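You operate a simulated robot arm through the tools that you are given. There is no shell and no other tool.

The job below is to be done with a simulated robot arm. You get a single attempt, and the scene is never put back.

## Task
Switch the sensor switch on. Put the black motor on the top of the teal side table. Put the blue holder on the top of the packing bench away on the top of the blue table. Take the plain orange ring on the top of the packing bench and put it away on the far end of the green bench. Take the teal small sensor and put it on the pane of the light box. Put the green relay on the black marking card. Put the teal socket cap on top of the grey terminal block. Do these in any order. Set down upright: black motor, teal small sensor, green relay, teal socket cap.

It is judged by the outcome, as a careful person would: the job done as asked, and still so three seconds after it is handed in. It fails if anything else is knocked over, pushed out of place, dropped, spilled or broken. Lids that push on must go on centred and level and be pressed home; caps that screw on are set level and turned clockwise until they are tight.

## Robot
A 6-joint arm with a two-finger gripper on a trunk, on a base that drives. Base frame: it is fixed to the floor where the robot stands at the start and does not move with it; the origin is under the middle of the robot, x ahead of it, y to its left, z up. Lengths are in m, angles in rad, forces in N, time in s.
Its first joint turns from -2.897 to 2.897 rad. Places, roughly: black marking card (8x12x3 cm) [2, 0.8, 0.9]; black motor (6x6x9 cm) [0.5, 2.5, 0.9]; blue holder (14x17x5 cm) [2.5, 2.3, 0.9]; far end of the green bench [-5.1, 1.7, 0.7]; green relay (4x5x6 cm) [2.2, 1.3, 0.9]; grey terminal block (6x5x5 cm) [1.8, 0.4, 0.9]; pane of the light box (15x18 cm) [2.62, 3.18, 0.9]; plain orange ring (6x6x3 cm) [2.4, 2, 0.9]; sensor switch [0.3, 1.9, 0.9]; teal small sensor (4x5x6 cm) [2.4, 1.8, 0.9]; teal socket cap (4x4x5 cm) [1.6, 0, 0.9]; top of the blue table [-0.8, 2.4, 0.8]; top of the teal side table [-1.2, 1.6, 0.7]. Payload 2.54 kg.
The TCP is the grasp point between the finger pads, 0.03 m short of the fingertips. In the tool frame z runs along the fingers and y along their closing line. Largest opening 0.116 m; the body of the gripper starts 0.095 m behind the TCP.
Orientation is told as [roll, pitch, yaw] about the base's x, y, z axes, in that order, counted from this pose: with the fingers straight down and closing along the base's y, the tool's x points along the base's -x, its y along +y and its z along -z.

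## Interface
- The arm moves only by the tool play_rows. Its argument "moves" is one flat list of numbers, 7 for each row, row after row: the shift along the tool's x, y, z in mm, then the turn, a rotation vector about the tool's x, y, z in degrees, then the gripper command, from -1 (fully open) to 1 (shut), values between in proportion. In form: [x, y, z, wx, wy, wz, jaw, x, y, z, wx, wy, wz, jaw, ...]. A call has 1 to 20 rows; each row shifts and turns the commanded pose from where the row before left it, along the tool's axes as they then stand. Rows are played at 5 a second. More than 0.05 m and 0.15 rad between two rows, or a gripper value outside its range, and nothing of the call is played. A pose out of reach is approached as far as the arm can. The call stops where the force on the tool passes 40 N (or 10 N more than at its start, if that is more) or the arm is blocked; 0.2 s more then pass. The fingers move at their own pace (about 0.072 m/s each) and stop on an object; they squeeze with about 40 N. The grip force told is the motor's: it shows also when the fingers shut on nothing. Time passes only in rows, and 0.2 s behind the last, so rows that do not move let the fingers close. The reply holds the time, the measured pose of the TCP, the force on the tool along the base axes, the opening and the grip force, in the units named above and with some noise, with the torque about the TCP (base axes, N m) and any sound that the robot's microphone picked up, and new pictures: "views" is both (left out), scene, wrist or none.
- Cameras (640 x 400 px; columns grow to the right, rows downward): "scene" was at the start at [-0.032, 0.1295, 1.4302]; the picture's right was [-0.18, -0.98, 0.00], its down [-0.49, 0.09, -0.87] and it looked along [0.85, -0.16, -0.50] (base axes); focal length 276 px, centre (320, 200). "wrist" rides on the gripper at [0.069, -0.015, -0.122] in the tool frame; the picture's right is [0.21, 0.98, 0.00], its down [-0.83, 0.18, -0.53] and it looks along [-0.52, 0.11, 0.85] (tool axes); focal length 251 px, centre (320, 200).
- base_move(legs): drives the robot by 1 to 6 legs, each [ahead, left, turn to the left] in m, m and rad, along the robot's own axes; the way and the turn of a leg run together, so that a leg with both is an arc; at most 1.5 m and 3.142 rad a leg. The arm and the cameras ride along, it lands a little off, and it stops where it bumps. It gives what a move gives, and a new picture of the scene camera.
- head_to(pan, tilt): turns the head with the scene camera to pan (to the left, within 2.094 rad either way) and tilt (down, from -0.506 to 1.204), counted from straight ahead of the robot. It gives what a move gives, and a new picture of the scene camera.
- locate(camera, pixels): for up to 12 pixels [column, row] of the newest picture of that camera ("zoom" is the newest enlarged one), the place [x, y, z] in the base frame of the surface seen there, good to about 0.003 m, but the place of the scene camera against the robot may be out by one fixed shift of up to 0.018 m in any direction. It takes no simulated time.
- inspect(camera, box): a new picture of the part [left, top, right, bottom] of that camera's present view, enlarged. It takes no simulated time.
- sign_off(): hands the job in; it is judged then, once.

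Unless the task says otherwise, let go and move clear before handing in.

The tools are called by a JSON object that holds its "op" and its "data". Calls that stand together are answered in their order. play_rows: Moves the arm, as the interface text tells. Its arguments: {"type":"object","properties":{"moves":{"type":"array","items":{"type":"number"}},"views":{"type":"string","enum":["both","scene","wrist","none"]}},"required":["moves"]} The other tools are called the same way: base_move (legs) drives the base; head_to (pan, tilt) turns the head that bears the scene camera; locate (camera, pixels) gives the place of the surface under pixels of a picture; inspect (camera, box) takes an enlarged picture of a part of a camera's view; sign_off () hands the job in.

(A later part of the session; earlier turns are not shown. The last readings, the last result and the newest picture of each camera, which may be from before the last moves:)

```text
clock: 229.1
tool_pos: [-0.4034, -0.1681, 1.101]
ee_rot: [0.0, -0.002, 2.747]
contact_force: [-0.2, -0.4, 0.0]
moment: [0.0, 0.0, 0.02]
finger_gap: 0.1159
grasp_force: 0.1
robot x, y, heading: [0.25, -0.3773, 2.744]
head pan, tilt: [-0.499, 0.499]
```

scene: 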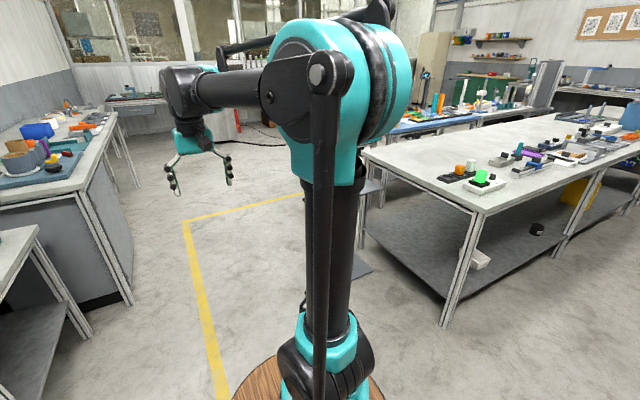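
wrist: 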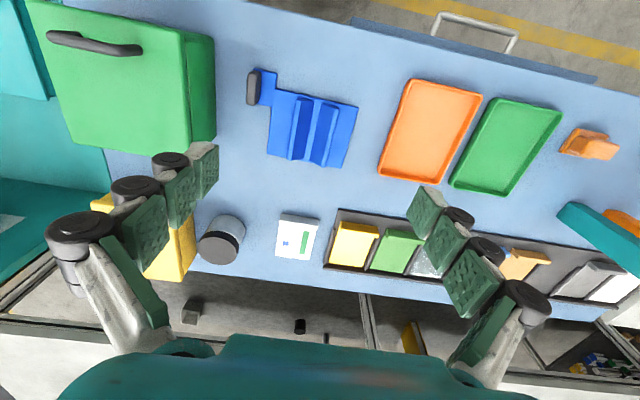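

Drive right (sideways along the aisle) to the switch's position.

{"op": "base_move", "data": {"legs": [[-0.05, 0, -0.003], [0, -1.1, 0], [0, -1.0, 0]]}}

{"op": "head_to", "data": {"pan": 0.0, "tilt": 0.7}}

```text
clock: 240.0
tool_pos: [0.501, 1.7371, 1.1011]
ee_rot: [0.0, 0.0, 2.709]
contact_force: [0.2, 0.0, 0.4]
moment: [-0.01, -0.03, 0.0]
finger_gap: 0.116
grasp_force: 0.1
robot x, y, heading: [1.1436, 1.4996, 2.711]
head pan, tilt: [-0.499, 0.499]
```

scene: 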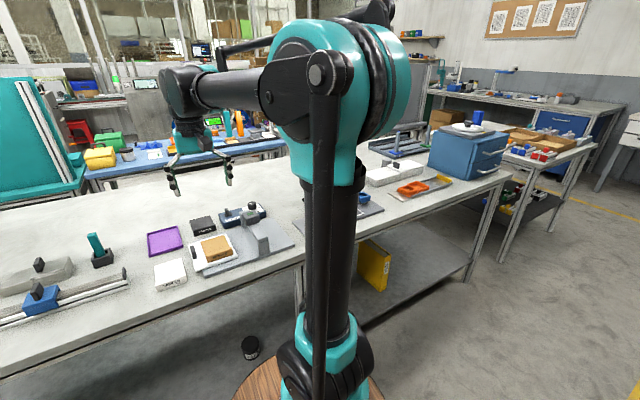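

```text
clock: 240.9
tool_pos: [0.5002, 1.7357, 1.1023]
ee_rot: [0.0, -0.001, 2.709]
contact_force: [0.0, -0.1, 1.0]
moment: [0.0, -0.04, -0.03]
finger_gap: 0.1158
grasp_force: 0.1
robot x, y, heading: [1.1471, 1.5046, 2.712]
head pan, tilt: [0.0, 0.7]
```

scene: 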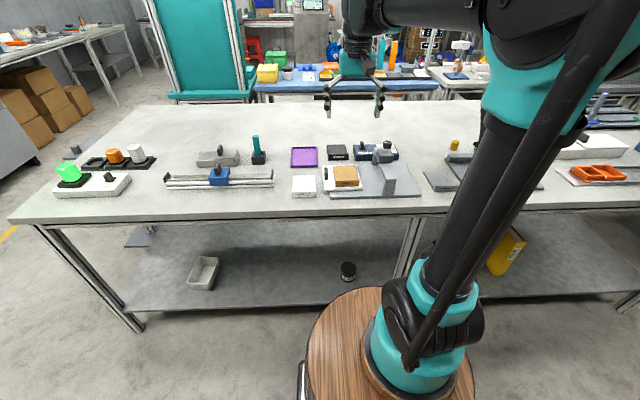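

Zooming on the centre bench to identify the switch and the motor.

{"op": "inspect", "data": {"camera": "scene", "box": [150, 110, 430, 215]}}

{"op": "locate", "data": {"camera": "scene", "pixels": [[257, 155], [218, 155], [218, 175], [305, 155], [335, 150], [360, 150], [383, 150], [345, 175], [455, 145], [390, 178], [165, 182], [270, 180]]}}

```text
2.29 times, centred on (290, 162) of scene
```

zoom: 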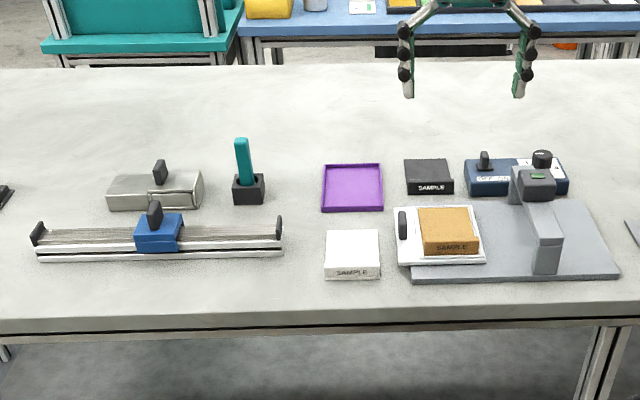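

```text
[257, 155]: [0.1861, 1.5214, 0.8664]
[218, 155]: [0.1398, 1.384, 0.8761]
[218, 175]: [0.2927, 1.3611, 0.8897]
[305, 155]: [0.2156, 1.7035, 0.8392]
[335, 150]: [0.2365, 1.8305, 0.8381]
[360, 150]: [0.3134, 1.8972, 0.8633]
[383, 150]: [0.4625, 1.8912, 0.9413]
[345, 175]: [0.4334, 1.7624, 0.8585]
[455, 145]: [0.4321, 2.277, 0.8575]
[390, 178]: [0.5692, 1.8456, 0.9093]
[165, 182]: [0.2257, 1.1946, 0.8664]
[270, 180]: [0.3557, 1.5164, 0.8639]
```

The dark blue controller at zoom (515,175) near (0.31,1.90) has a toggle lever and a knob — probably the sensor switch. Getting a wrist view.

{"op": "play_rows", "data": {"moves": [-30, -40, 0, 0, 0, 0, -1, -30, -40, 0, 0, 0, 0, -1], "views": "wrist"}}

{"op": "inspect", "data": {"camera": "wrist", "box": [200, 40, 440, 220]}}

```text
clock: 241.5
tool_pos: [0.4814, 1.834, 1.1025]
ee_rot: [0.002, -0.001, 2.71]
contact_force: [-0.1, 0.0, 0.5]
moment: [0.07, 0.01, 0.02]
finger_gap: 0.1159
grasp_force: 0.0
robot x, y, heading: [1.1461, 1.5033, 2.699]
head pan, tilt: [0.0, 0.7]
```

wrist: 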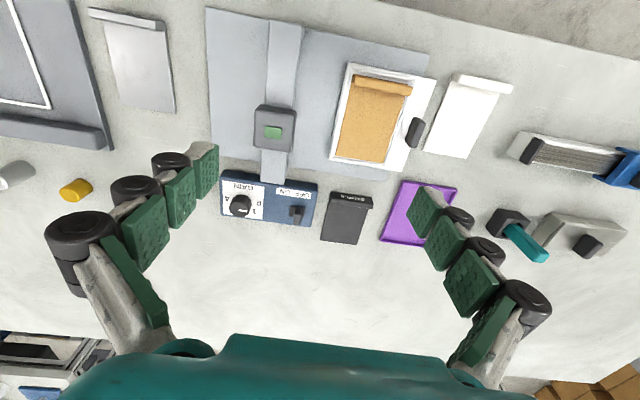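

```text
2.22 times, centred on (320, 130) of wrist
```

zoom: 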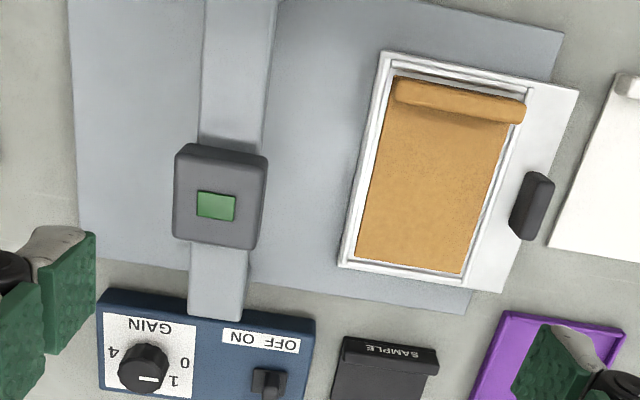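

The controller has an OFF/ON label and a toggle plus GAIN knob. Zooming closer.

{"op": "inspect", "data": {"camera": "wrist", "box": [215, 160, 325, 235]}}

{"op": "inspect", "data": {"camera": "scene", "box": [335, 130, 415, 190]}}

```text
5.33 times, centred on (270, 198) of wrist
```

zoom: 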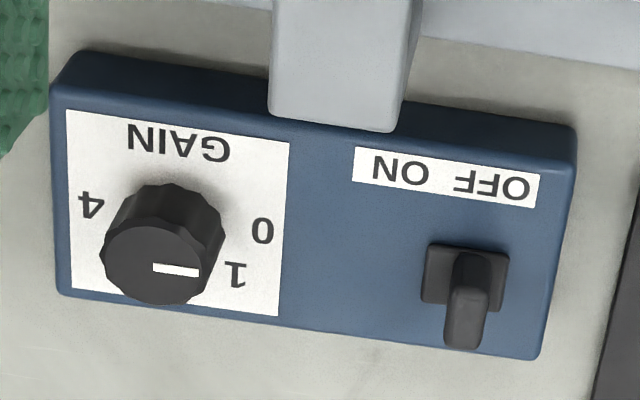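

```text
6.67 times, centred on (375, 160) of scene
```

zoom: 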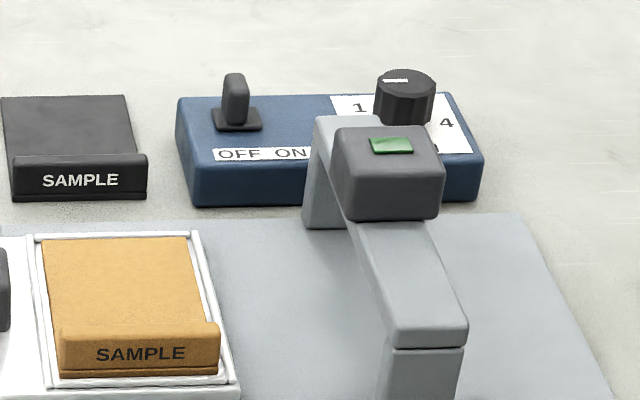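

Label: OFF on robot's left, ON on robot's right. Measuring the lever's tilt in 3D.

{"op": "locate", "data": {"camera": "wrist", "pixels": [[296, 222], [298, 218], [299, 212], [300, 209], [292, 206], [304, 206], [294, 214], [230, 176], [316, 186], [222, 215], [312, 226], [240, 206]]}}

{"op": "locate", "data": {"camera": "scene", "pixels": [[362, 142], [362, 144], [362, 146], [362, 148], [360, 149], [365, 149], [355, 157], [370, 157]]}}

```text
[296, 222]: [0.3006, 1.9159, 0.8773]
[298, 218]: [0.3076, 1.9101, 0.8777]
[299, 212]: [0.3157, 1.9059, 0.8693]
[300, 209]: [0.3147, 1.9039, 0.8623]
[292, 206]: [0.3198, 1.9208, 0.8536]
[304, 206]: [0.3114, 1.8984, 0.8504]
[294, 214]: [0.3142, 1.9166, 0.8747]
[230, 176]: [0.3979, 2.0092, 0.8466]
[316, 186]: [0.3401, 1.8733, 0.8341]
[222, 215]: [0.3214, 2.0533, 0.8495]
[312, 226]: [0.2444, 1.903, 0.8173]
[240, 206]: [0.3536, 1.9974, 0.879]
```

```text
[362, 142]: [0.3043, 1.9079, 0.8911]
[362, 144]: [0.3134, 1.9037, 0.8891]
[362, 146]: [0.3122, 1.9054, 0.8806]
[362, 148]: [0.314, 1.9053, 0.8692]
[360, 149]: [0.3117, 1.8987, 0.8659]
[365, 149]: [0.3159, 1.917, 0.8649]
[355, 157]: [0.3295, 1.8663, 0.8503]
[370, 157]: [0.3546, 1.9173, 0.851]
```

The lever looks nearly upright; getting a closer wrist view from above.

{"op": "play_rows", "data": {"moves": [-40, 0, 20, 0, 0, 0, -1, -40, 0, 30, 0, 0, 0, -1], "views": "wrist"}}

{"op": "inspect", "data": {"camera": "wrist", "box": [240, 90, 340, 165]}}

```text
clock: 242.1
tool_pos: [0.4088, 1.869, 1.0531]
ee_rot: [-0.001, -0.001, 2.709]
contact_force: [1.3, -0.7, 0.8]
moment: [0.04, 0.07, 0.0]
finger_gap: 0.1159
grasp_force: 0.1
robot x, y, heading: [1.1458, 1.5041, 2.705]
head pan, tilt: [0.0, 0.7]
```

wrist: 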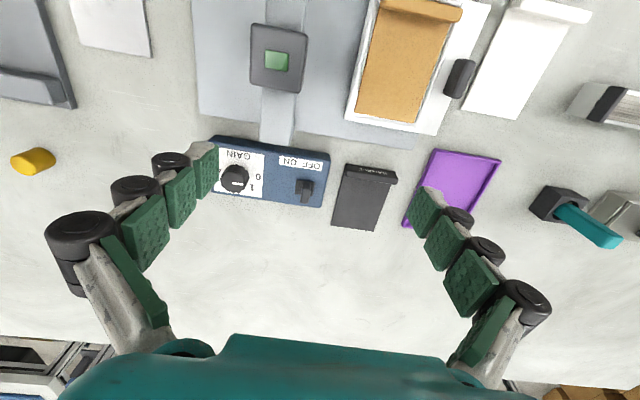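

```text
5.33 times, centred on (290, 128) of wrist
```

zoom: 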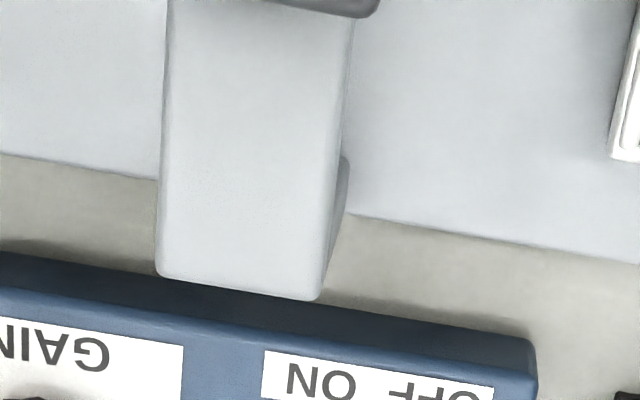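

{"op": "inspect", "data": {"camera": "wrist", "box": [255, 150, 345, 220]}}

{"op": "inspect", "data": {"camera": "scene", "box": [340, 130, 390, 165]}}

```text
5.71 times, centred on (300, 185) of wrist
```

zoom: 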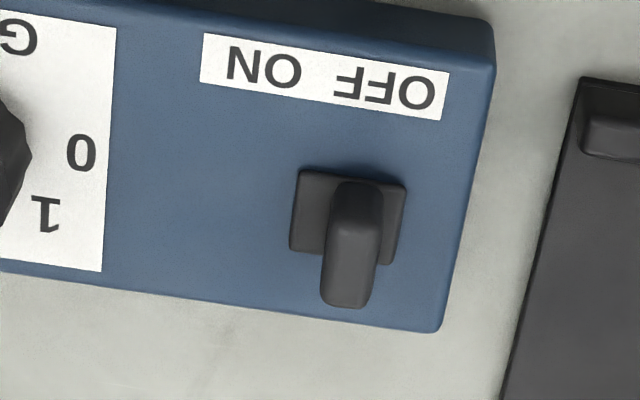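

```text
11.43 times, centred on (365, 148) of scene
```

zoom: 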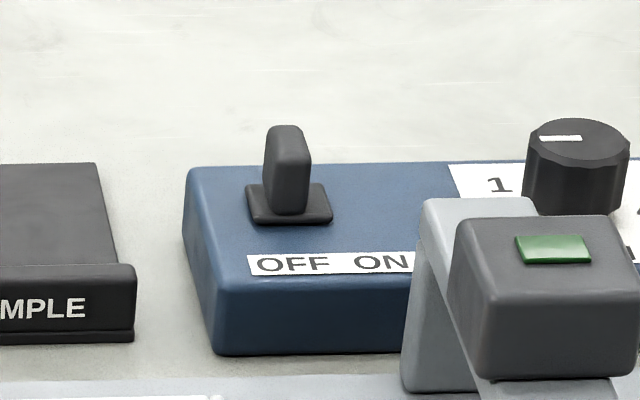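

The lever aligns with OFF (robot's left); ON is to robot's right. I'll close the fingers, come down just left of the lever, and push right. First locate the nearby stand post.

{"op": "locate", "data": {"camera": "wrist", "pixels": [[275, 140], [268, 128], [290, 130], [277, 60], [234, 175], [305, 190], [303, 200], [325, 160], [320, 205], [365, 175]]}}

{"op": "play_rows", "data": {"moves": [-35, 12, 0, 0, 0, 0, 1, -35, 12, 0, 0, 0, 0, 1, -35, 12, 0, 0, 0, 0, 1, 0, 0, 0, 0, 0, 0, 1, 0, 0, 0, 0, 0, 0, 1], "views": "both"}}

```text
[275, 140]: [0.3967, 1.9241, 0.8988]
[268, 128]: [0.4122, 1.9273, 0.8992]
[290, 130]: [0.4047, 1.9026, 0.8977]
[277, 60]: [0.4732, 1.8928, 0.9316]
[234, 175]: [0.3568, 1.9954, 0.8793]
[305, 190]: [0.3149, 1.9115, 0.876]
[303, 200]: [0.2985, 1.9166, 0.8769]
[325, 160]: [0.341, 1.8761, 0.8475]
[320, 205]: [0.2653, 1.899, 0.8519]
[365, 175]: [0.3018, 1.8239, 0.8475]
```

```text
clock: 243.3
tool_pos: [0.2964, 1.8799, 1.0531]
ee_rot: [0.0, -0.001, 2.71]
contact_force: [0.6, 0.3, -1.0]
moment: [0.0, -0.03, -0.02]
finger_gap: 0.0
grasp_force: 28.9
robot x, y, heading: [1.1456, 1.5036, 2.704]
head pan, tilt: [0.0, 0.7]
```

scene: 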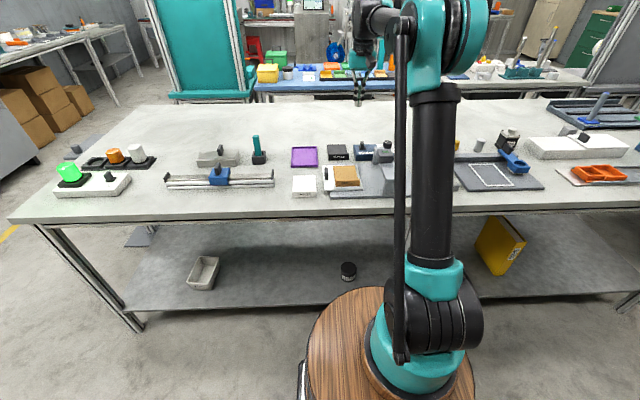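
wrist: 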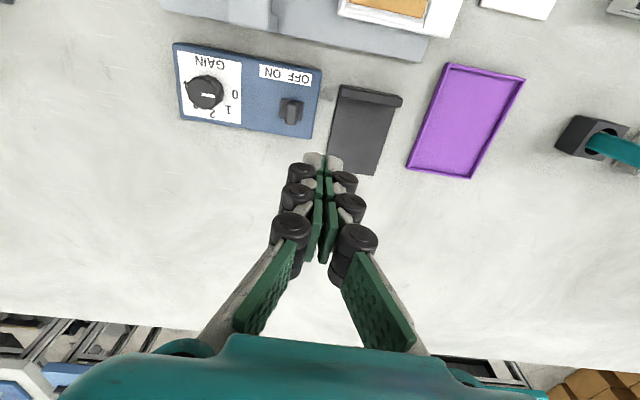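

Fingers closed, tip just left of the lever. Descend to z=0.893 (tips 0.863, box top 0.85).

{"op": "play_rows", "data": {"moves": [0, 0, 45, 0, 0, 0, 1, 0, 0, 45, 0, 0, 0, 1, 0, 0, 40, 0, 0, 0, 1, 0, 0, 30, 0, 0, 0, 1], "views": "wrist"}}

{"op": "inspect", "data": {"camera": "wrist", "box": [200, 60, 420, 220]}}

```text
clock: 244.3
tool_pos: [0.2975, 1.8781, 0.8905]
ee_rot: [-0.001, -0.002, 2.708]
contact_force: [0.1, -0.2, -0.2]
moment: [0.03, 0.02, 0.0]
finger_gap: 0.0
grasp_force: 29.2
robot x, y, heading: [1.1463, 1.5044, 2.709]
head pan, tilt: [0.0, 0.7]
```

wrist: 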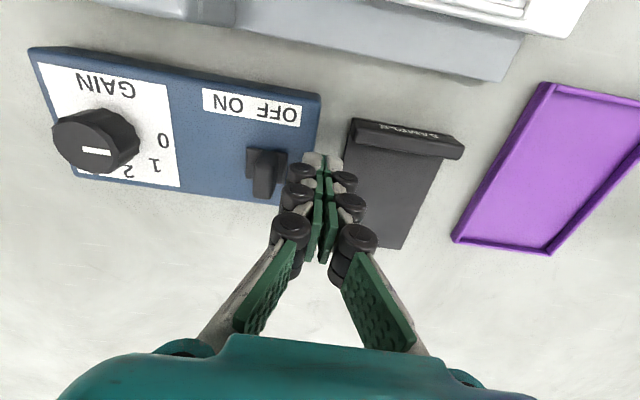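

```text
2.50 times, centred on (310, 140) of wrist
```

zoom: 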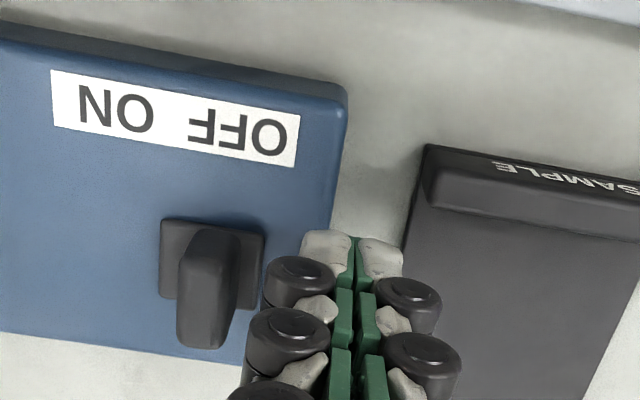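

From this angle the lever clearly leans toward OFF (image right). Pushing toward ON (tool −y) in small steps.

{"op": "play_rows", "data": {"moves": [0, -4, 0, 0, 0, 0, 1, 0, -4, 0, 0, 0, 0, 1, 0, -4, 0, 0, 0, 0, 1, 0, -3, 0, 0, 0, 0, 1], "views": "wrist"}}

{"op": "inspect", "data": {"camera": "wrist", "box": [200, 60, 420, 220]}}

```text
clock: 245.3
tool_pos: [0.3043, 1.8918, 0.8924]
ee_rot: [0.0, -0.001, 2.709]
contact_force: [-0.2, -0.8, 0.0]
moment: [-0.06, 0.03, -0.04]
finger_gap: 0.0001
grasp_force: 28.5
robot x, y, heading: [1.1455, 1.5012, 2.706]
head pan, tilt: [0.0, 0.7]
```

wrist: 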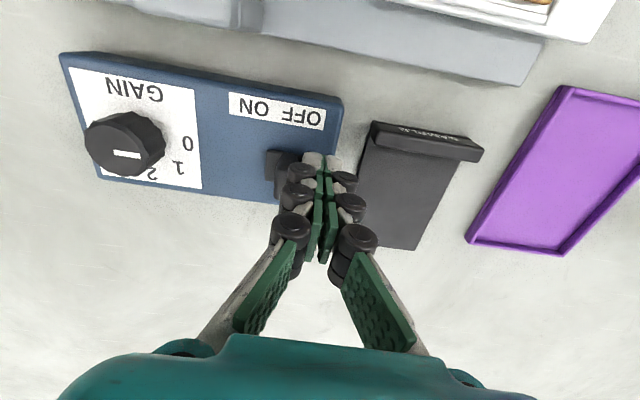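

```text
2.50 times, centred on (310, 140) of wrist
```

zoom: 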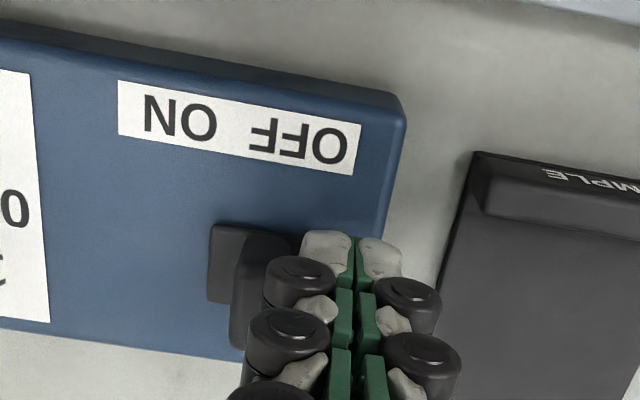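

Nearly in contact; continuing to push.

{"op": "play_rows", "data": {"moves": [0, -4, 0, 0, 0, 0, 1, 0, -3, 0, 0, 0, 0, 1, 0, -3, 0, 0, 0, 0, 1], "views": "none"}}

{"op": "play_rows", "data": {"moves": [0, -3, 0, 0, 0, 0, 1, 0, -3, 0, 0, 0, 0, 1, 0, -3, 0, 0, 0, 0, 1], "views": "wrist"}}

```text
clock: 246.1
tool_pos: [0.3072, 1.901, 0.8919]
ee_rot: [-0.001, -0.001, 2.709]
contact_force: [-0.3, -0.2, 0.6]
moment: [0.0, 0.03, 0.01]
finger_gap: 0.0001
grasp_force: 28.6
robot x, y, heading: [1.1448, 1.504, 2.708]
head pan, tilt: [0.0, 0.7]
```

```text
clock: 246.9
tool_pos: [0.3113, 1.9075, 0.892]
ee_rot: [0.003, -0.001, 2.711]
contact_force: [-9.8, -13.0, 6.2]
moment: [-0.12, 0.09, 0.1]
finger_gap: 0.0
grasp_force: 28.8
robot x, y, heading: [1.1474, 1.5064, 2.706]
head pan, tilt: [0.0, 0.7]
```

wrist: 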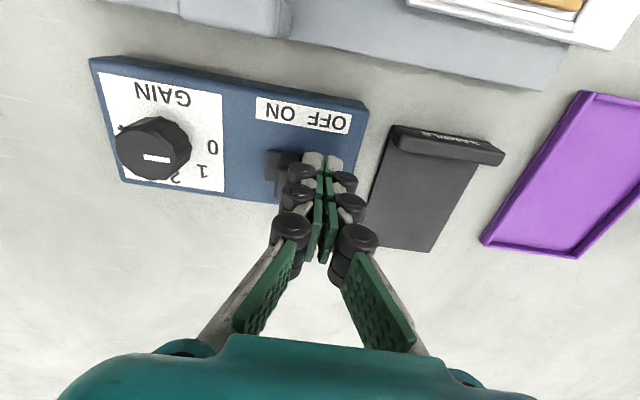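

Contact force ~16 N. Continue in 2 mm steps, watching for a click.

{"op": "play_rows", "data": {"moves": [0, -2, 0, 0, 0, 0, 1, 0, -2, 0, 0, 0, 0, 1], "views": "wrist"}}

{"op": "inspect", "data": {"camera": "wrist", "box": [200, 60, 420, 220]}}

```text
clock: 247.5
tool_pos: [0.3095, 1.9077, 0.8925]
ee_rot: [0.004, -0.002, 2.715]
contact_force: [-4.1, -9.0, 4.0]
moment: [-0.08, 0.02, -0.02]
finger_gap: 0.0002
grasp_force: 28.5
robot x, y, heading: [1.1461, 1.5037, 2.704]
head pan, tilt: [0.0, 0.7]
stopped in row 2: the force on the tool passed its limit at 42 N (the readings are from after the stop); the commanded pose is now the measured one
```

wrist: 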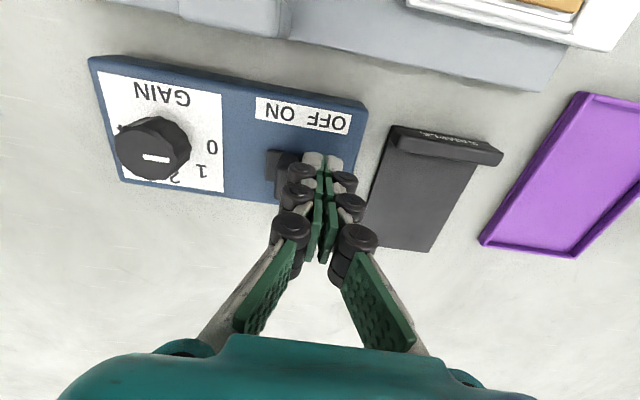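

```text
2.50 times, centred on (310, 140) of wrist
```

zoom: 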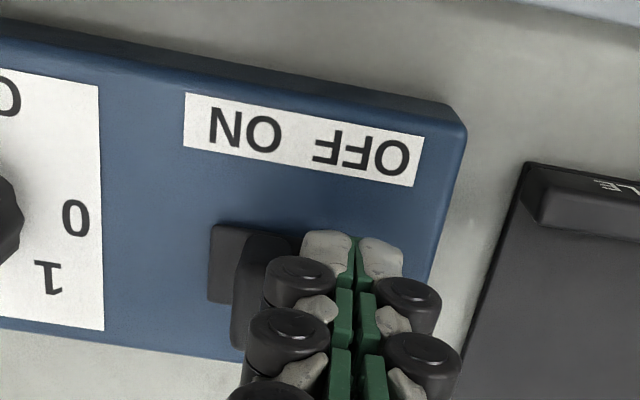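

The slider (plate + lever) has moved under ON and hit its stop. Backing off left, rising, and checking.

{"op": "play_rows", "data": {"moves": [0, 5, 0, 0, 0, 0, 1, 0, 8, 0, 0, 0, 0, 1, 0, 0, -40, 0, 0, 0, 1, 0, 0, -40, 0, 0, 0, 1, 0, 0, -45, 0, 0, 0, 1, 0, 0, -45, 0, 0, 0, 0], "views": "wrist"}}

{"op": "inspect", "data": {"camera": "wrist", "box": [170, 20, 350, 150]}}

{"op": "inspect", "data": {"camera": "scene", "box": [335, 130, 415, 190]}}

```text
clock: 248.9
tool_pos: [0.3035, 1.8978, 1.0617]
ee_rot: [0.005, 0.002, 2.713]
contact_force: [-0.5, 0.5, -0.3]
moment: [-0.02, 0.01, -0.02]
finger_gap: 0.0503
grasp_force: 0.1
robot x, y, heading: [1.1437, 1.5012, 2.708]
head pan, tilt: [0.0, 0.7]
```

wrist: 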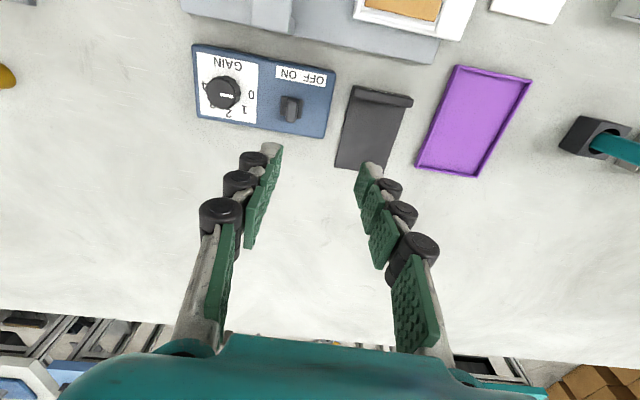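

```text
3.08 times, centred on (260, 85) of wrist
```

zoom: 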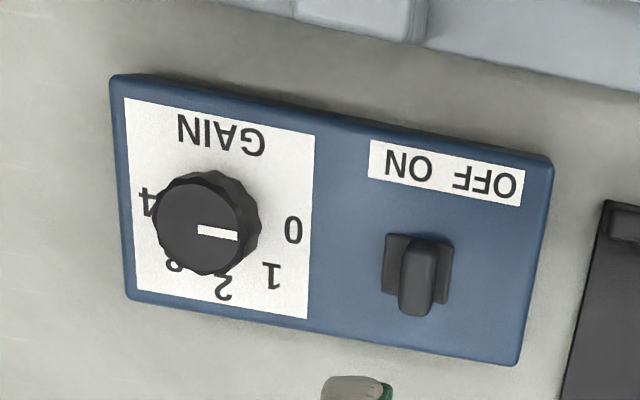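

```text
6.67 times, centred on (375, 160) of scene
```

zoom: 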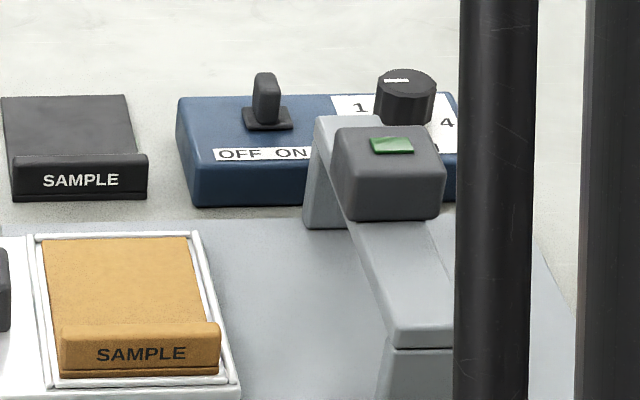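

The slider moved about 60 % of the way (plate now between OFF and ON). I'll push it again to the full ON position.

{"op": "play_rows", "data": {"moves": [0, 8, 0, 0, 0, 0, 1, 0, 0, 40, 0, 0, 0, 1, 0, 0, 40, 0, 0, 0, 1, 0, 0, 45, 0, 0, 0, 1, 0, 0, 43, 0, 0, 0, 1], "views": "wrist"}}

{"op": "inspect", "data": {"camera": "wrist", "box": [200, 60, 420, 220]}}

```text
clock: 250.1
tool_pos: [0.3021, 1.8918, 0.8929]
ee_rot: [0.006, -0.002, 2.712]
contact_force: [0.1, 0.0, -0.6]
moment: [0.02, 0.01, -0.01]
finger_gap: 0.0001
grasp_force: 28.5
robot x, y, heading: [1.1442, 1.501, 2.707]
head pan, tilt: [0.0, 0.7]
```

wrist: 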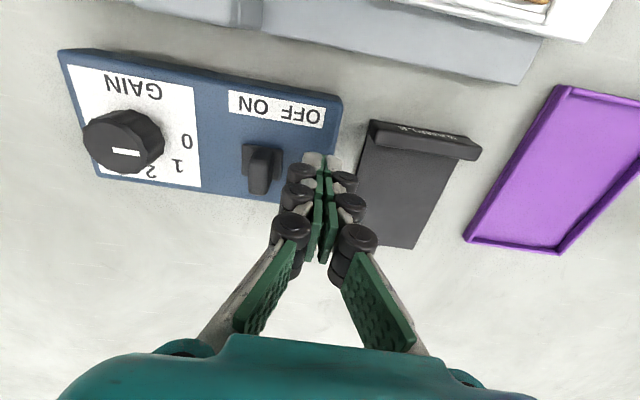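

```text
2.50 times, centred on (310, 140) of wrist
```

zoom: 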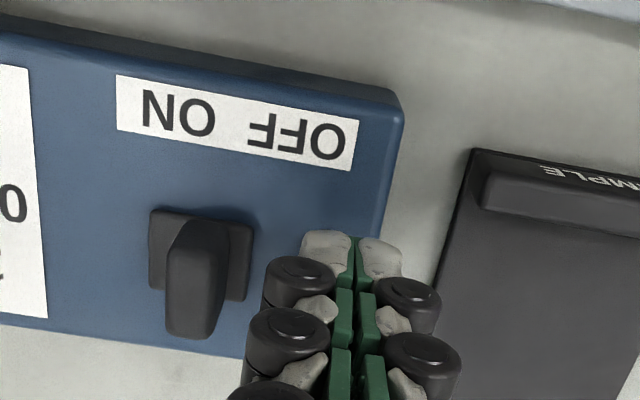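

{"op": "play_rows", "data": {"moves": [0, -5, 0, 0, 0, 0, 1, 0, -5, 0, 0, 0, 0, 1, 0, -4, 0, 0, 0, 0, 1, 0, -2, 0, 0, 0, 0, 1, 0, -1.5, 0, 0, 0, 0, 1, 0, -1.5, 0, 0, 0, 0, 1, 0, -1.5, 0, 0, 0, 0, 1, 0, -1.5, 0, 0, 0, 0, 1], "views": "wrist"}}

{"op": "inspect", "data": {"camera": "wrist", "box": [200, 60, 420, 220]}}

```text
clock: 251.9
tool_pos: [0.3106, 1.9076, 0.893]
ee_rot: [0.004, -0.001, 2.714]
contact_force: [-8.3, -14.1, 3.8]
moment: [-0.23, 0.13, 0.04]
finger_gap: 0.0
grasp_force: 28.7
robot x, y, heading: [1.1456, 1.5007, 2.709]
head pan, tilt: [0.0, 0.7]
```

wrist: 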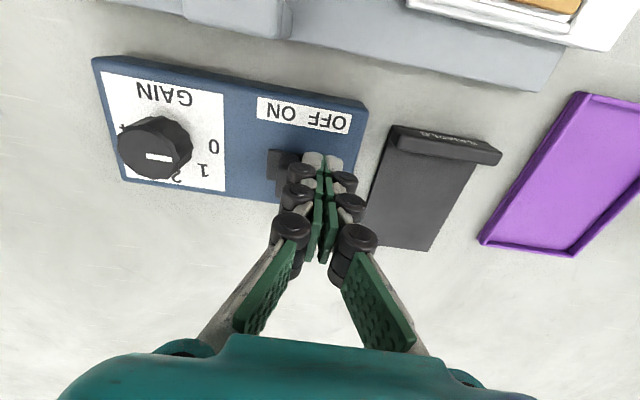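

```text
2.50 times, centred on (310, 140) of wrist
```

zoom: 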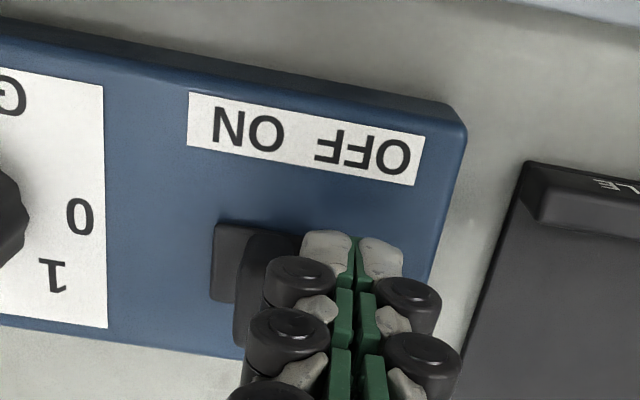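

Same stop position with 16 N. Testing a bit harder to see if it is the true end stop.

{"op": "play_rows", "data": {"moves": [0, -1.5, 0, 0, 0, 0, 1, 0, -1.5, 0, 0, 0, 0, 1], "views": "none"}}

{"op": "play_rows", "data": {"moves": [0, -1.5, 0, 0, 0, 0, 1, 0, -1, 0, 0, 0, 0, 1], "views": "wrist"}}

{"op": "inspect", "data": {"camera": "wrist", "box": [200, 60, 420, 220]}}

```text
clock: 252.6
tool_pos: [0.311, 1.9071, 0.8948]
ee_rot: [0.008, -0.001, 2.718]
contact_force: [-3.6, -9.0, 3.5]
moment: [-0.08, 0.01, -0.01]
finger_gap: 0.0003
grasp_force: 28.3
robot x, y, heading: [1.1456, 1.5048, 2.712]
head pan, tilt: [0.0, 0.7]
stopped in row 2: the force on the tool passed its limit at 41 N (the readings are from after the stop); the commanded pose is now the measured one
```

```text
clock: 253.2
tool_pos: [0.3111, 1.9092, 0.8946]
ee_rot: [0.009, -0.002, 2.717]
contact_force: [-7.9, -26.5, -2.2]
moment: [-0.47, 0.15, -0.02]
finger_gap: 0.0
grasp_force: 28.3
robot x, y, heading: [1.145, 1.5016, 2.704]
head pan, tilt: [0.0, 0.7]
```

wrist: 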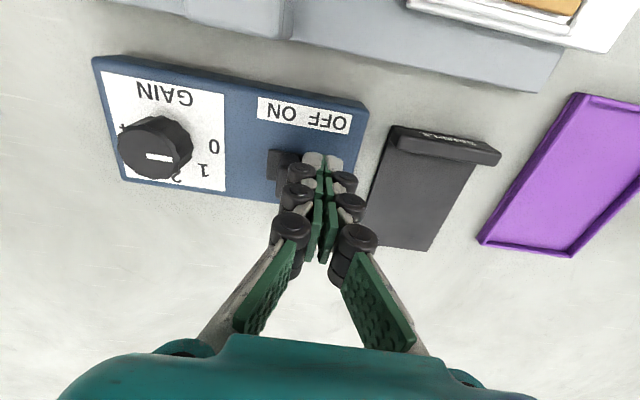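

```text
2.50 times, centred on (310, 140) of wrist
```

zoom: 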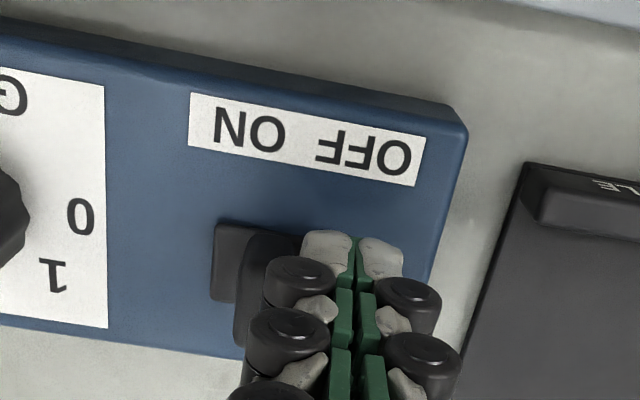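

It's a firm end stop. Backing away from the lever and moving up.

{"op": "play_rows", "data": {"moves": [0, 4, 0, 0, 0, 0, 1, 0, 6, 0, 0, 0, 0, 1, 0, 6, 0, -0.5, 0, 0, 1, 0, 0, -40, 0, 0, 0, 1, 0, 0, -40, 0, 0, 0, 1, 0, 0, -45, 0, 0, 0, 0, 0, 0, -45, 0, 0, 0, -1, 0, 0, -30, 0, 0, 0, -1], "views": "both"}}

{"op": "inspect", "data": {"camera": "scene", "box": [335, 130, 415, 190]}}

{"op": "inspect", "data": {"camera": "wrist", "box": [200, 30, 360, 150]}}

```text
clock: 255.0
tool_pos: [0.3093, 1.8989, 1.0934]
ee_rot: [0.018, 0.0, 2.715]
contact_force: [-0.3, 0.2, 0.4]
moment: [-0.02, -0.03, -0.04]
finger_gap: 0.1009
grasp_force: 0.0
robot x, y, heading: [1.1435, 1.5014, 2.703]
head pan, tilt: [0.0, 0.7]
```

scene: 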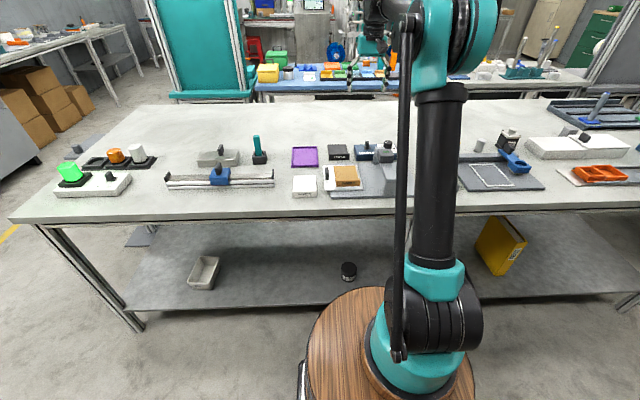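
wrist: 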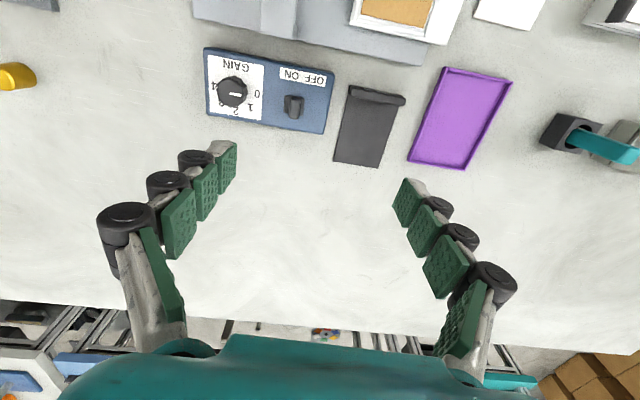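

```text
6.67 times, centred on (375, 160) of scene
```

zoom: 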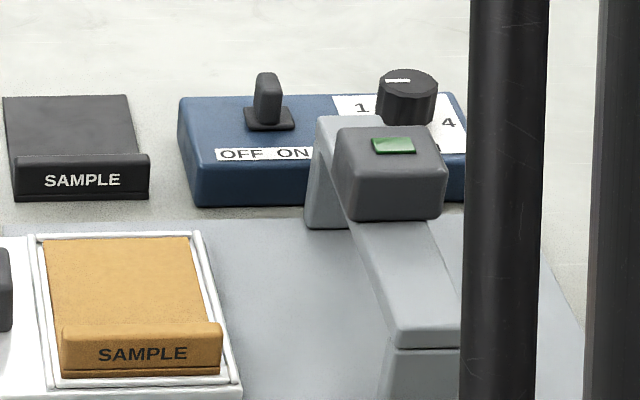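

```text
3.33 times, centred on (280, 90) of wrist
```

zoom: 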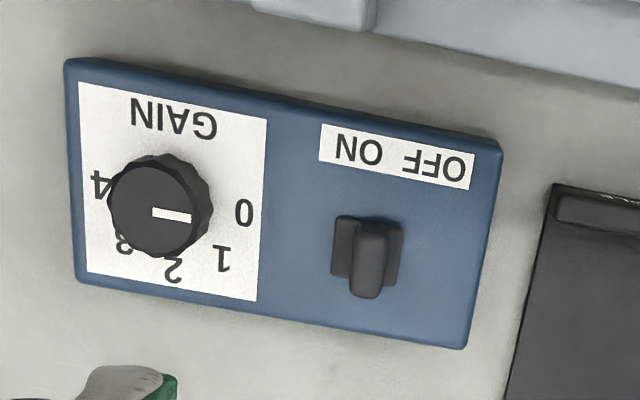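

Switch done. Next the black motor near (0.5,2.5): drive right 0.6 m with heading correction.

{"op": "play_rows", "data": {"moves": [15, 0, -30, 1.0, 0, 0, -1, 30, 0, -30, 0, 0, 0, -1, 40, 0, 0, 0, 0, 0, -1], "views": "none"}}

{"op": "base_move", "data": {"legs": [[0, 0, 0.04], [0, -0.6, 0]]}}

{"op": "play_rows", "data": {"moves": [0, 0, 0, 0, 0, 0, -1], "views": "wrist"}}

```text
clock: 255.8
tool_pos: [0.3867, 1.8647, 1.1553]
ee_rot: [-0.002, -0.001, 2.714]
contact_force: [-1.9, -0.1, -0.7]
moment: [-0.04, -0.09, -0.05]
finger_gap: 0.1158
grasp_force: 0.1
robot x, y, heading: [1.1474, 1.5018, 2.709]
head pan, tilt: [0.0, 0.7]
```

```text
clock: 259.6
tool_pos: [0.5933, 2.3743, 1.1552]
ee_rot: [-0.001, -0.002, 2.767]
contact_force: [0.7, -0.1, 0.2]
moment: [-0.01, 0.02, 0.05]
finger_gap: 0.1159
grasp_force: 0.1
robot x, y, heading: [1.3708, 2.0506, 2.762]
head pan, tilt: [0.0, 0.7]
```

scene: 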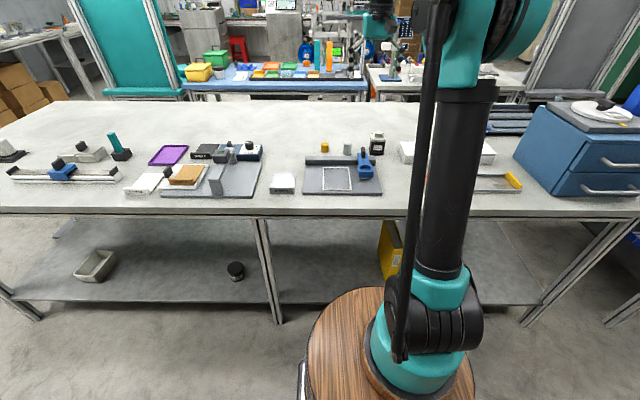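

```text
clock: 260.0
tool_pos: [0.5929, 2.3741, 1.1568]
ee_rot: [-0.002, -0.001, 2.766]
contact_force: [1.0, -0.2, -0.7]
moment: [0.0, 0.03, -0.02]
finger_gap: 0.1162
grasp_force: 0.0
robot x, y, heading: [1.3684, 2.0516, 2.763]
head pan, tilt: [0.0, 0.7]
```

wrist: 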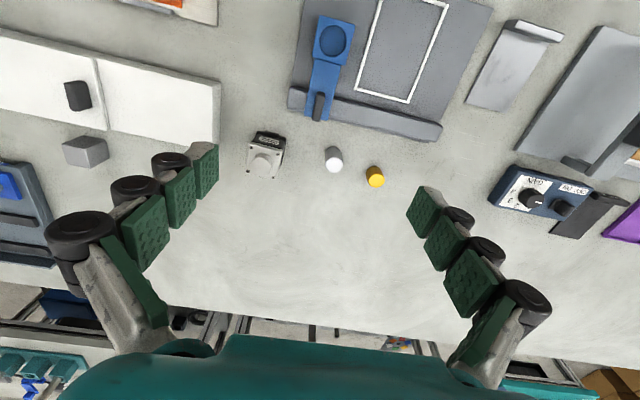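

The object at wrist (266,155)/scene (376,145) looks like the motor. Zoom and locate.

{"op": "inspect", "data": {"camera": "wrist", "box": [220, 110, 400, 210]}}

{"op": "inspect", "data": {"camera": "scene", "box": [300, 110, 420, 200]}}

{"op": "locate", "data": {"camera": "wrist", "pixels": [[265, 160], [252, 152], [282, 152], [265, 175], [268, 136], [334, 158], [375, 175], [290, 95], [265, 185]]}}

```text
3.56 times, centred on (310, 160) of wrist
```

zoom: 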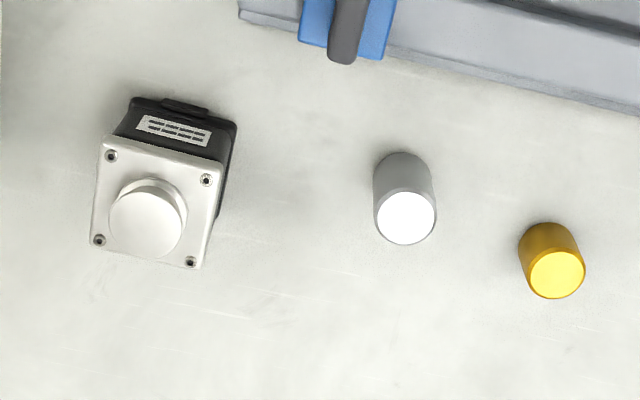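

```text
4.44 times, centred on (360, 155) of scene
```

zoom: 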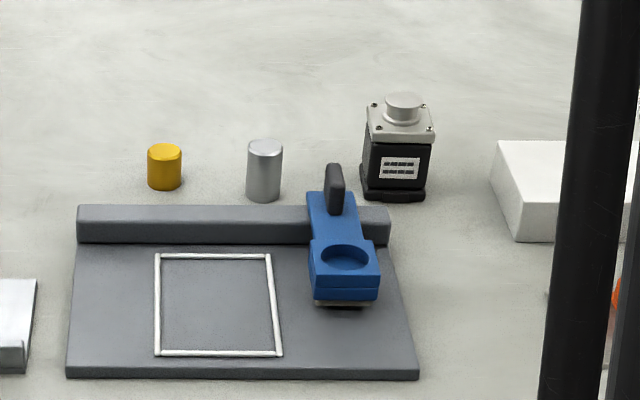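

```text
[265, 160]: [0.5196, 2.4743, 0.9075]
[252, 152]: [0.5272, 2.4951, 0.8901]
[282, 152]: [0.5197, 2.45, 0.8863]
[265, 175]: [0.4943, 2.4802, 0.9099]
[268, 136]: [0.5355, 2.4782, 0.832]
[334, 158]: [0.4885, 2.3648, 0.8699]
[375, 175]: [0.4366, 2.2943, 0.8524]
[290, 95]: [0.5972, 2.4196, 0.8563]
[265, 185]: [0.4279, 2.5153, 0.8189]
```

Motor identified: black body, square flange (z≈0.888), boss to 0.909, standing on z≈0.819. Measuring its flange corners.

{"op": "inspect", "data": {"camera": "wrist", "box": [230, 125, 300, 195]}}

{"op": "locate", "data": {"camera": "wrist", "pixels": [[252, 154], [282, 160], [249, 180], [277, 183], [263, 173], [254, 160], [275, 175]]}}

```text
5.71 times, centred on (265, 160) of wrist
```

zoom: 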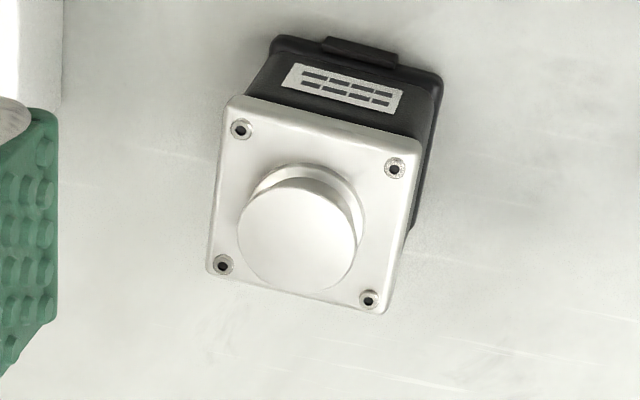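

```text
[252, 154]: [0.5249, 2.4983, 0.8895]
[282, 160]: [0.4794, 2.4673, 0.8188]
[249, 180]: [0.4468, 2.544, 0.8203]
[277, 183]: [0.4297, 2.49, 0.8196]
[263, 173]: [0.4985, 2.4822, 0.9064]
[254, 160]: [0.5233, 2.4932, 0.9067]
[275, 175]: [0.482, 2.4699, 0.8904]
```

{"op": "locate", "data": {"camera": "zoom", "pixels": [[240, 130], [394, 168], [222, 264], [368, 298], [300, 240], [238, 106], [408, 150], [215, 262], [378, 305], [345, 45], [430, 90], [330, 180]]}}

```text
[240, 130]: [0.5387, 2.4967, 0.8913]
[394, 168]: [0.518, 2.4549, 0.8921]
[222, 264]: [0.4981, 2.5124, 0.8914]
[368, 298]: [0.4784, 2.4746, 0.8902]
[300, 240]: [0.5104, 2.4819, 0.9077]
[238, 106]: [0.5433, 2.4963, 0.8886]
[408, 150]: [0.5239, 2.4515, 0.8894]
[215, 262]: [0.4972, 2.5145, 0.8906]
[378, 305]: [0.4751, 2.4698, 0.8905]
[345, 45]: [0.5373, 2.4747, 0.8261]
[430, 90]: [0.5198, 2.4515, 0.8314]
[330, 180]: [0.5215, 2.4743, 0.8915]
```

Motor centre ≈(0.508,2.485), rotated ~2° from the tool. Moving over and descending to z≈0.98.

{"op": "play_rows", "data": {"moves": [-40, -24, 0, 0, 0, 2, -1, -40, -24, 0, 0, 0, 0, -1, -39, -24, 0, 0, 0, 0, -1, 0, 0, 45, 0, 0, 0, -1, 0, 0, 45, 0, 0, 0, -1, 0, 0, 45, 0, 0, 0, -1, 0, 0, 40, 0, 0, 0, -1], "views": "wrist"}}

{"op": "inspect", "data": {"camera": "wrist", "box": [250, 90, 390, 210]}}

```text
clock: 261.6
tool_pos: [0.5095, 2.487, 0.9801]
ee_rot: [0.0, -0.001, 2.733]
contact_force: [0.8, 0.7, 0.2]
moment: [0.0, 0.03, 0.05]
finger_gap: 0.1159
grasp_force: 0.1
robot x, y, heading: [1.3705, 2.0484, 2.763]
head pan, tilt: [0.0, 0.7]
```

wrist: 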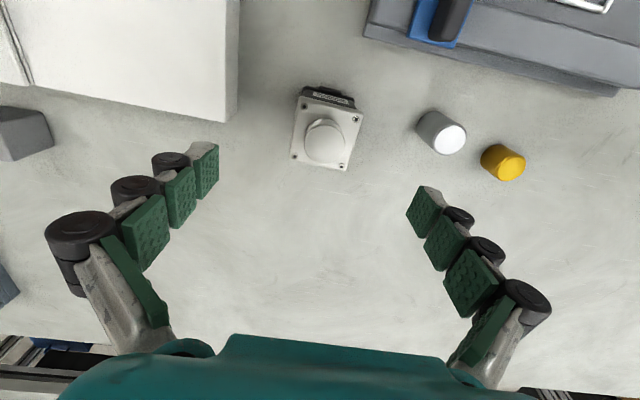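

```text
3.33 times, centred on (320, 150) of wrist
```

zoom: 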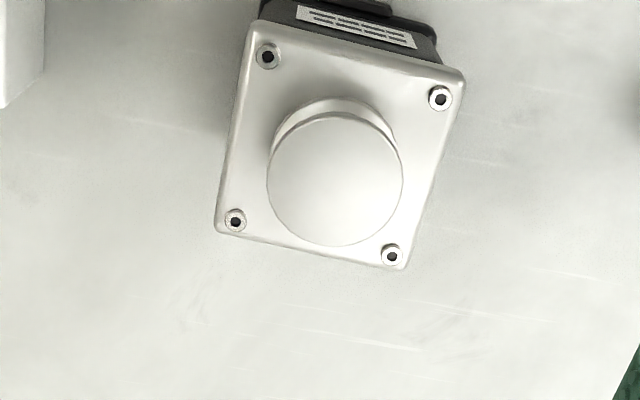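

{"op": "locate", "data": {"camera": "zoom", "pixels": [[267, 57], [439, 98], [235, 220], [391, 255], [335, 180], [245, 130], [425, 180]]}}

```text
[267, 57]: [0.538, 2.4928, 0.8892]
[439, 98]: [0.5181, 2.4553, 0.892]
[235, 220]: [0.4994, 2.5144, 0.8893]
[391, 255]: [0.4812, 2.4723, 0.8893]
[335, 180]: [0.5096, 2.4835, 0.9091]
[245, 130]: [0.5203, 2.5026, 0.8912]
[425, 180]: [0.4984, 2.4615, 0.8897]
```

Adjust +3 mm, +2.5° and descend to 0.884; then grip the flange.

{"op": "play_rows", "data": {"moves": [1, 3, 0, 0, 0, 2.5, -1, 0, 0, 40, 0, 0, 0, -1, 0, 0, 40, 0, 0, 0, -1, 0, 0, 16, 0, 0, 0, -1], "views": "wrist"}}

{"op": "play_rows", "data": {"moves": [0, 0, 0, 0, 0, 0, 0.1, 0, 0, 0, 0, 0, 0, 0.6, 0, 0, 0, 0, 0, 0, 1, 0, 0, 0, 0, 0, 0, 1], "views": "wrist"}}

```text
clock: 262.6
tool_pos: [0.5104, 2.4846, 0.8848]
ee_rot: [-0.001, -0.001, 2.689]
contact_force: [1.1, 0.7, 0.0]
moment: [-0.01, 0.01, 0.01]
finger_gap: 0.1158
grasp_force: 0.1
robot x, y, heading: [1.3688, 2.0537, 2.758]
head pan, tilt: [0.0, 0.7]
```

wrist: 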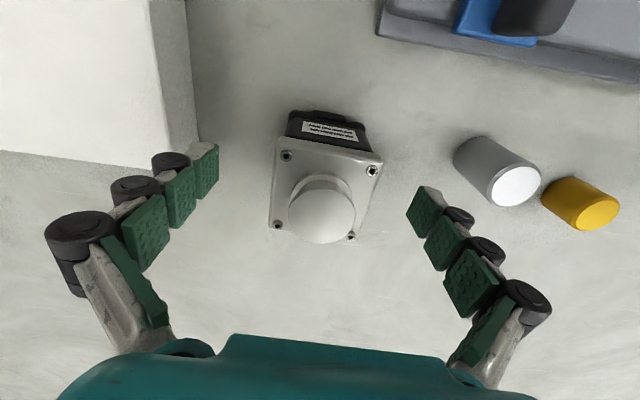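

```text
clock: 263.6
tool_pos: [0.5101, 2.4834, 0.8847]
ee_rot: [-0.001, -0.004, 2.689]
contact_force: [-2.7, -2.1, 3.7]
moment: [-0.1, 0.08, 0.09]
finger_gap: 0.0552
grasp_force: 40.3
robot x, y, heading: [1.3701, 2.0524, 2.759]
head pan, tilt: [0.0, 0.7]
```

wrist: 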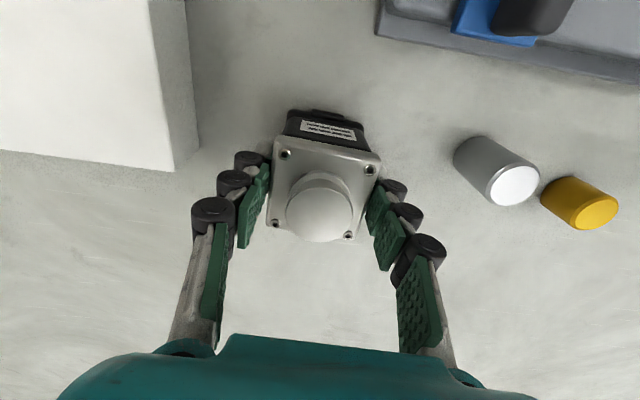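

Gripped the flange (55 mm). Lifting and checking.

{"op": "play_rows", "data": {"moves": [0, 0, -10, 0, 0, 0, 1, 0, 0, -20, 0, 0, 0, 1, 0, 0, -40, 0, 0, 0, 1, 10, 0, -45, 0, 0, 0, 1, 20, 0, -45, 0, 0, 0, 1, 20, 0, -45, 0, 0, 0, 1, 25, 0, -40, 0, 0, 0, 1, 45, 0, -20, 0, 0, 0, 1, 45, 0, 0, 0, 0, 0, 1, 45, 0, 0, 0, 0, 0, 1], "views": "both"}}

```text
clock: 265.8
tool_pos: [0.6989, 2.3919, 1.1492]
ee_rot: [0.001, -0.002, 2.689]
contact_force: [-1.7, 0.4, -8.5]
moment: [-0.06, -0.12, 0.02]
finger_gap: 0.0552
grasp_force: 40.6
robot x, y, heading: [1.3697, 2.0517, 2.765]
head pan, tilt: [0.0, 0.7]
```

scene: 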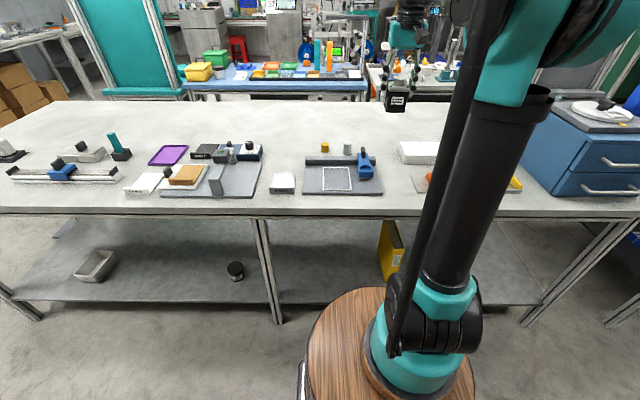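
wrist: 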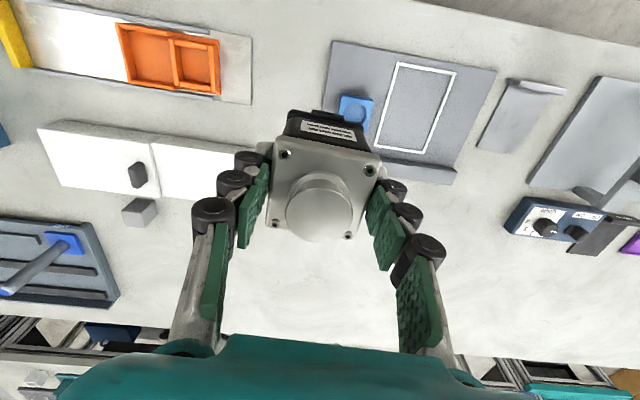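

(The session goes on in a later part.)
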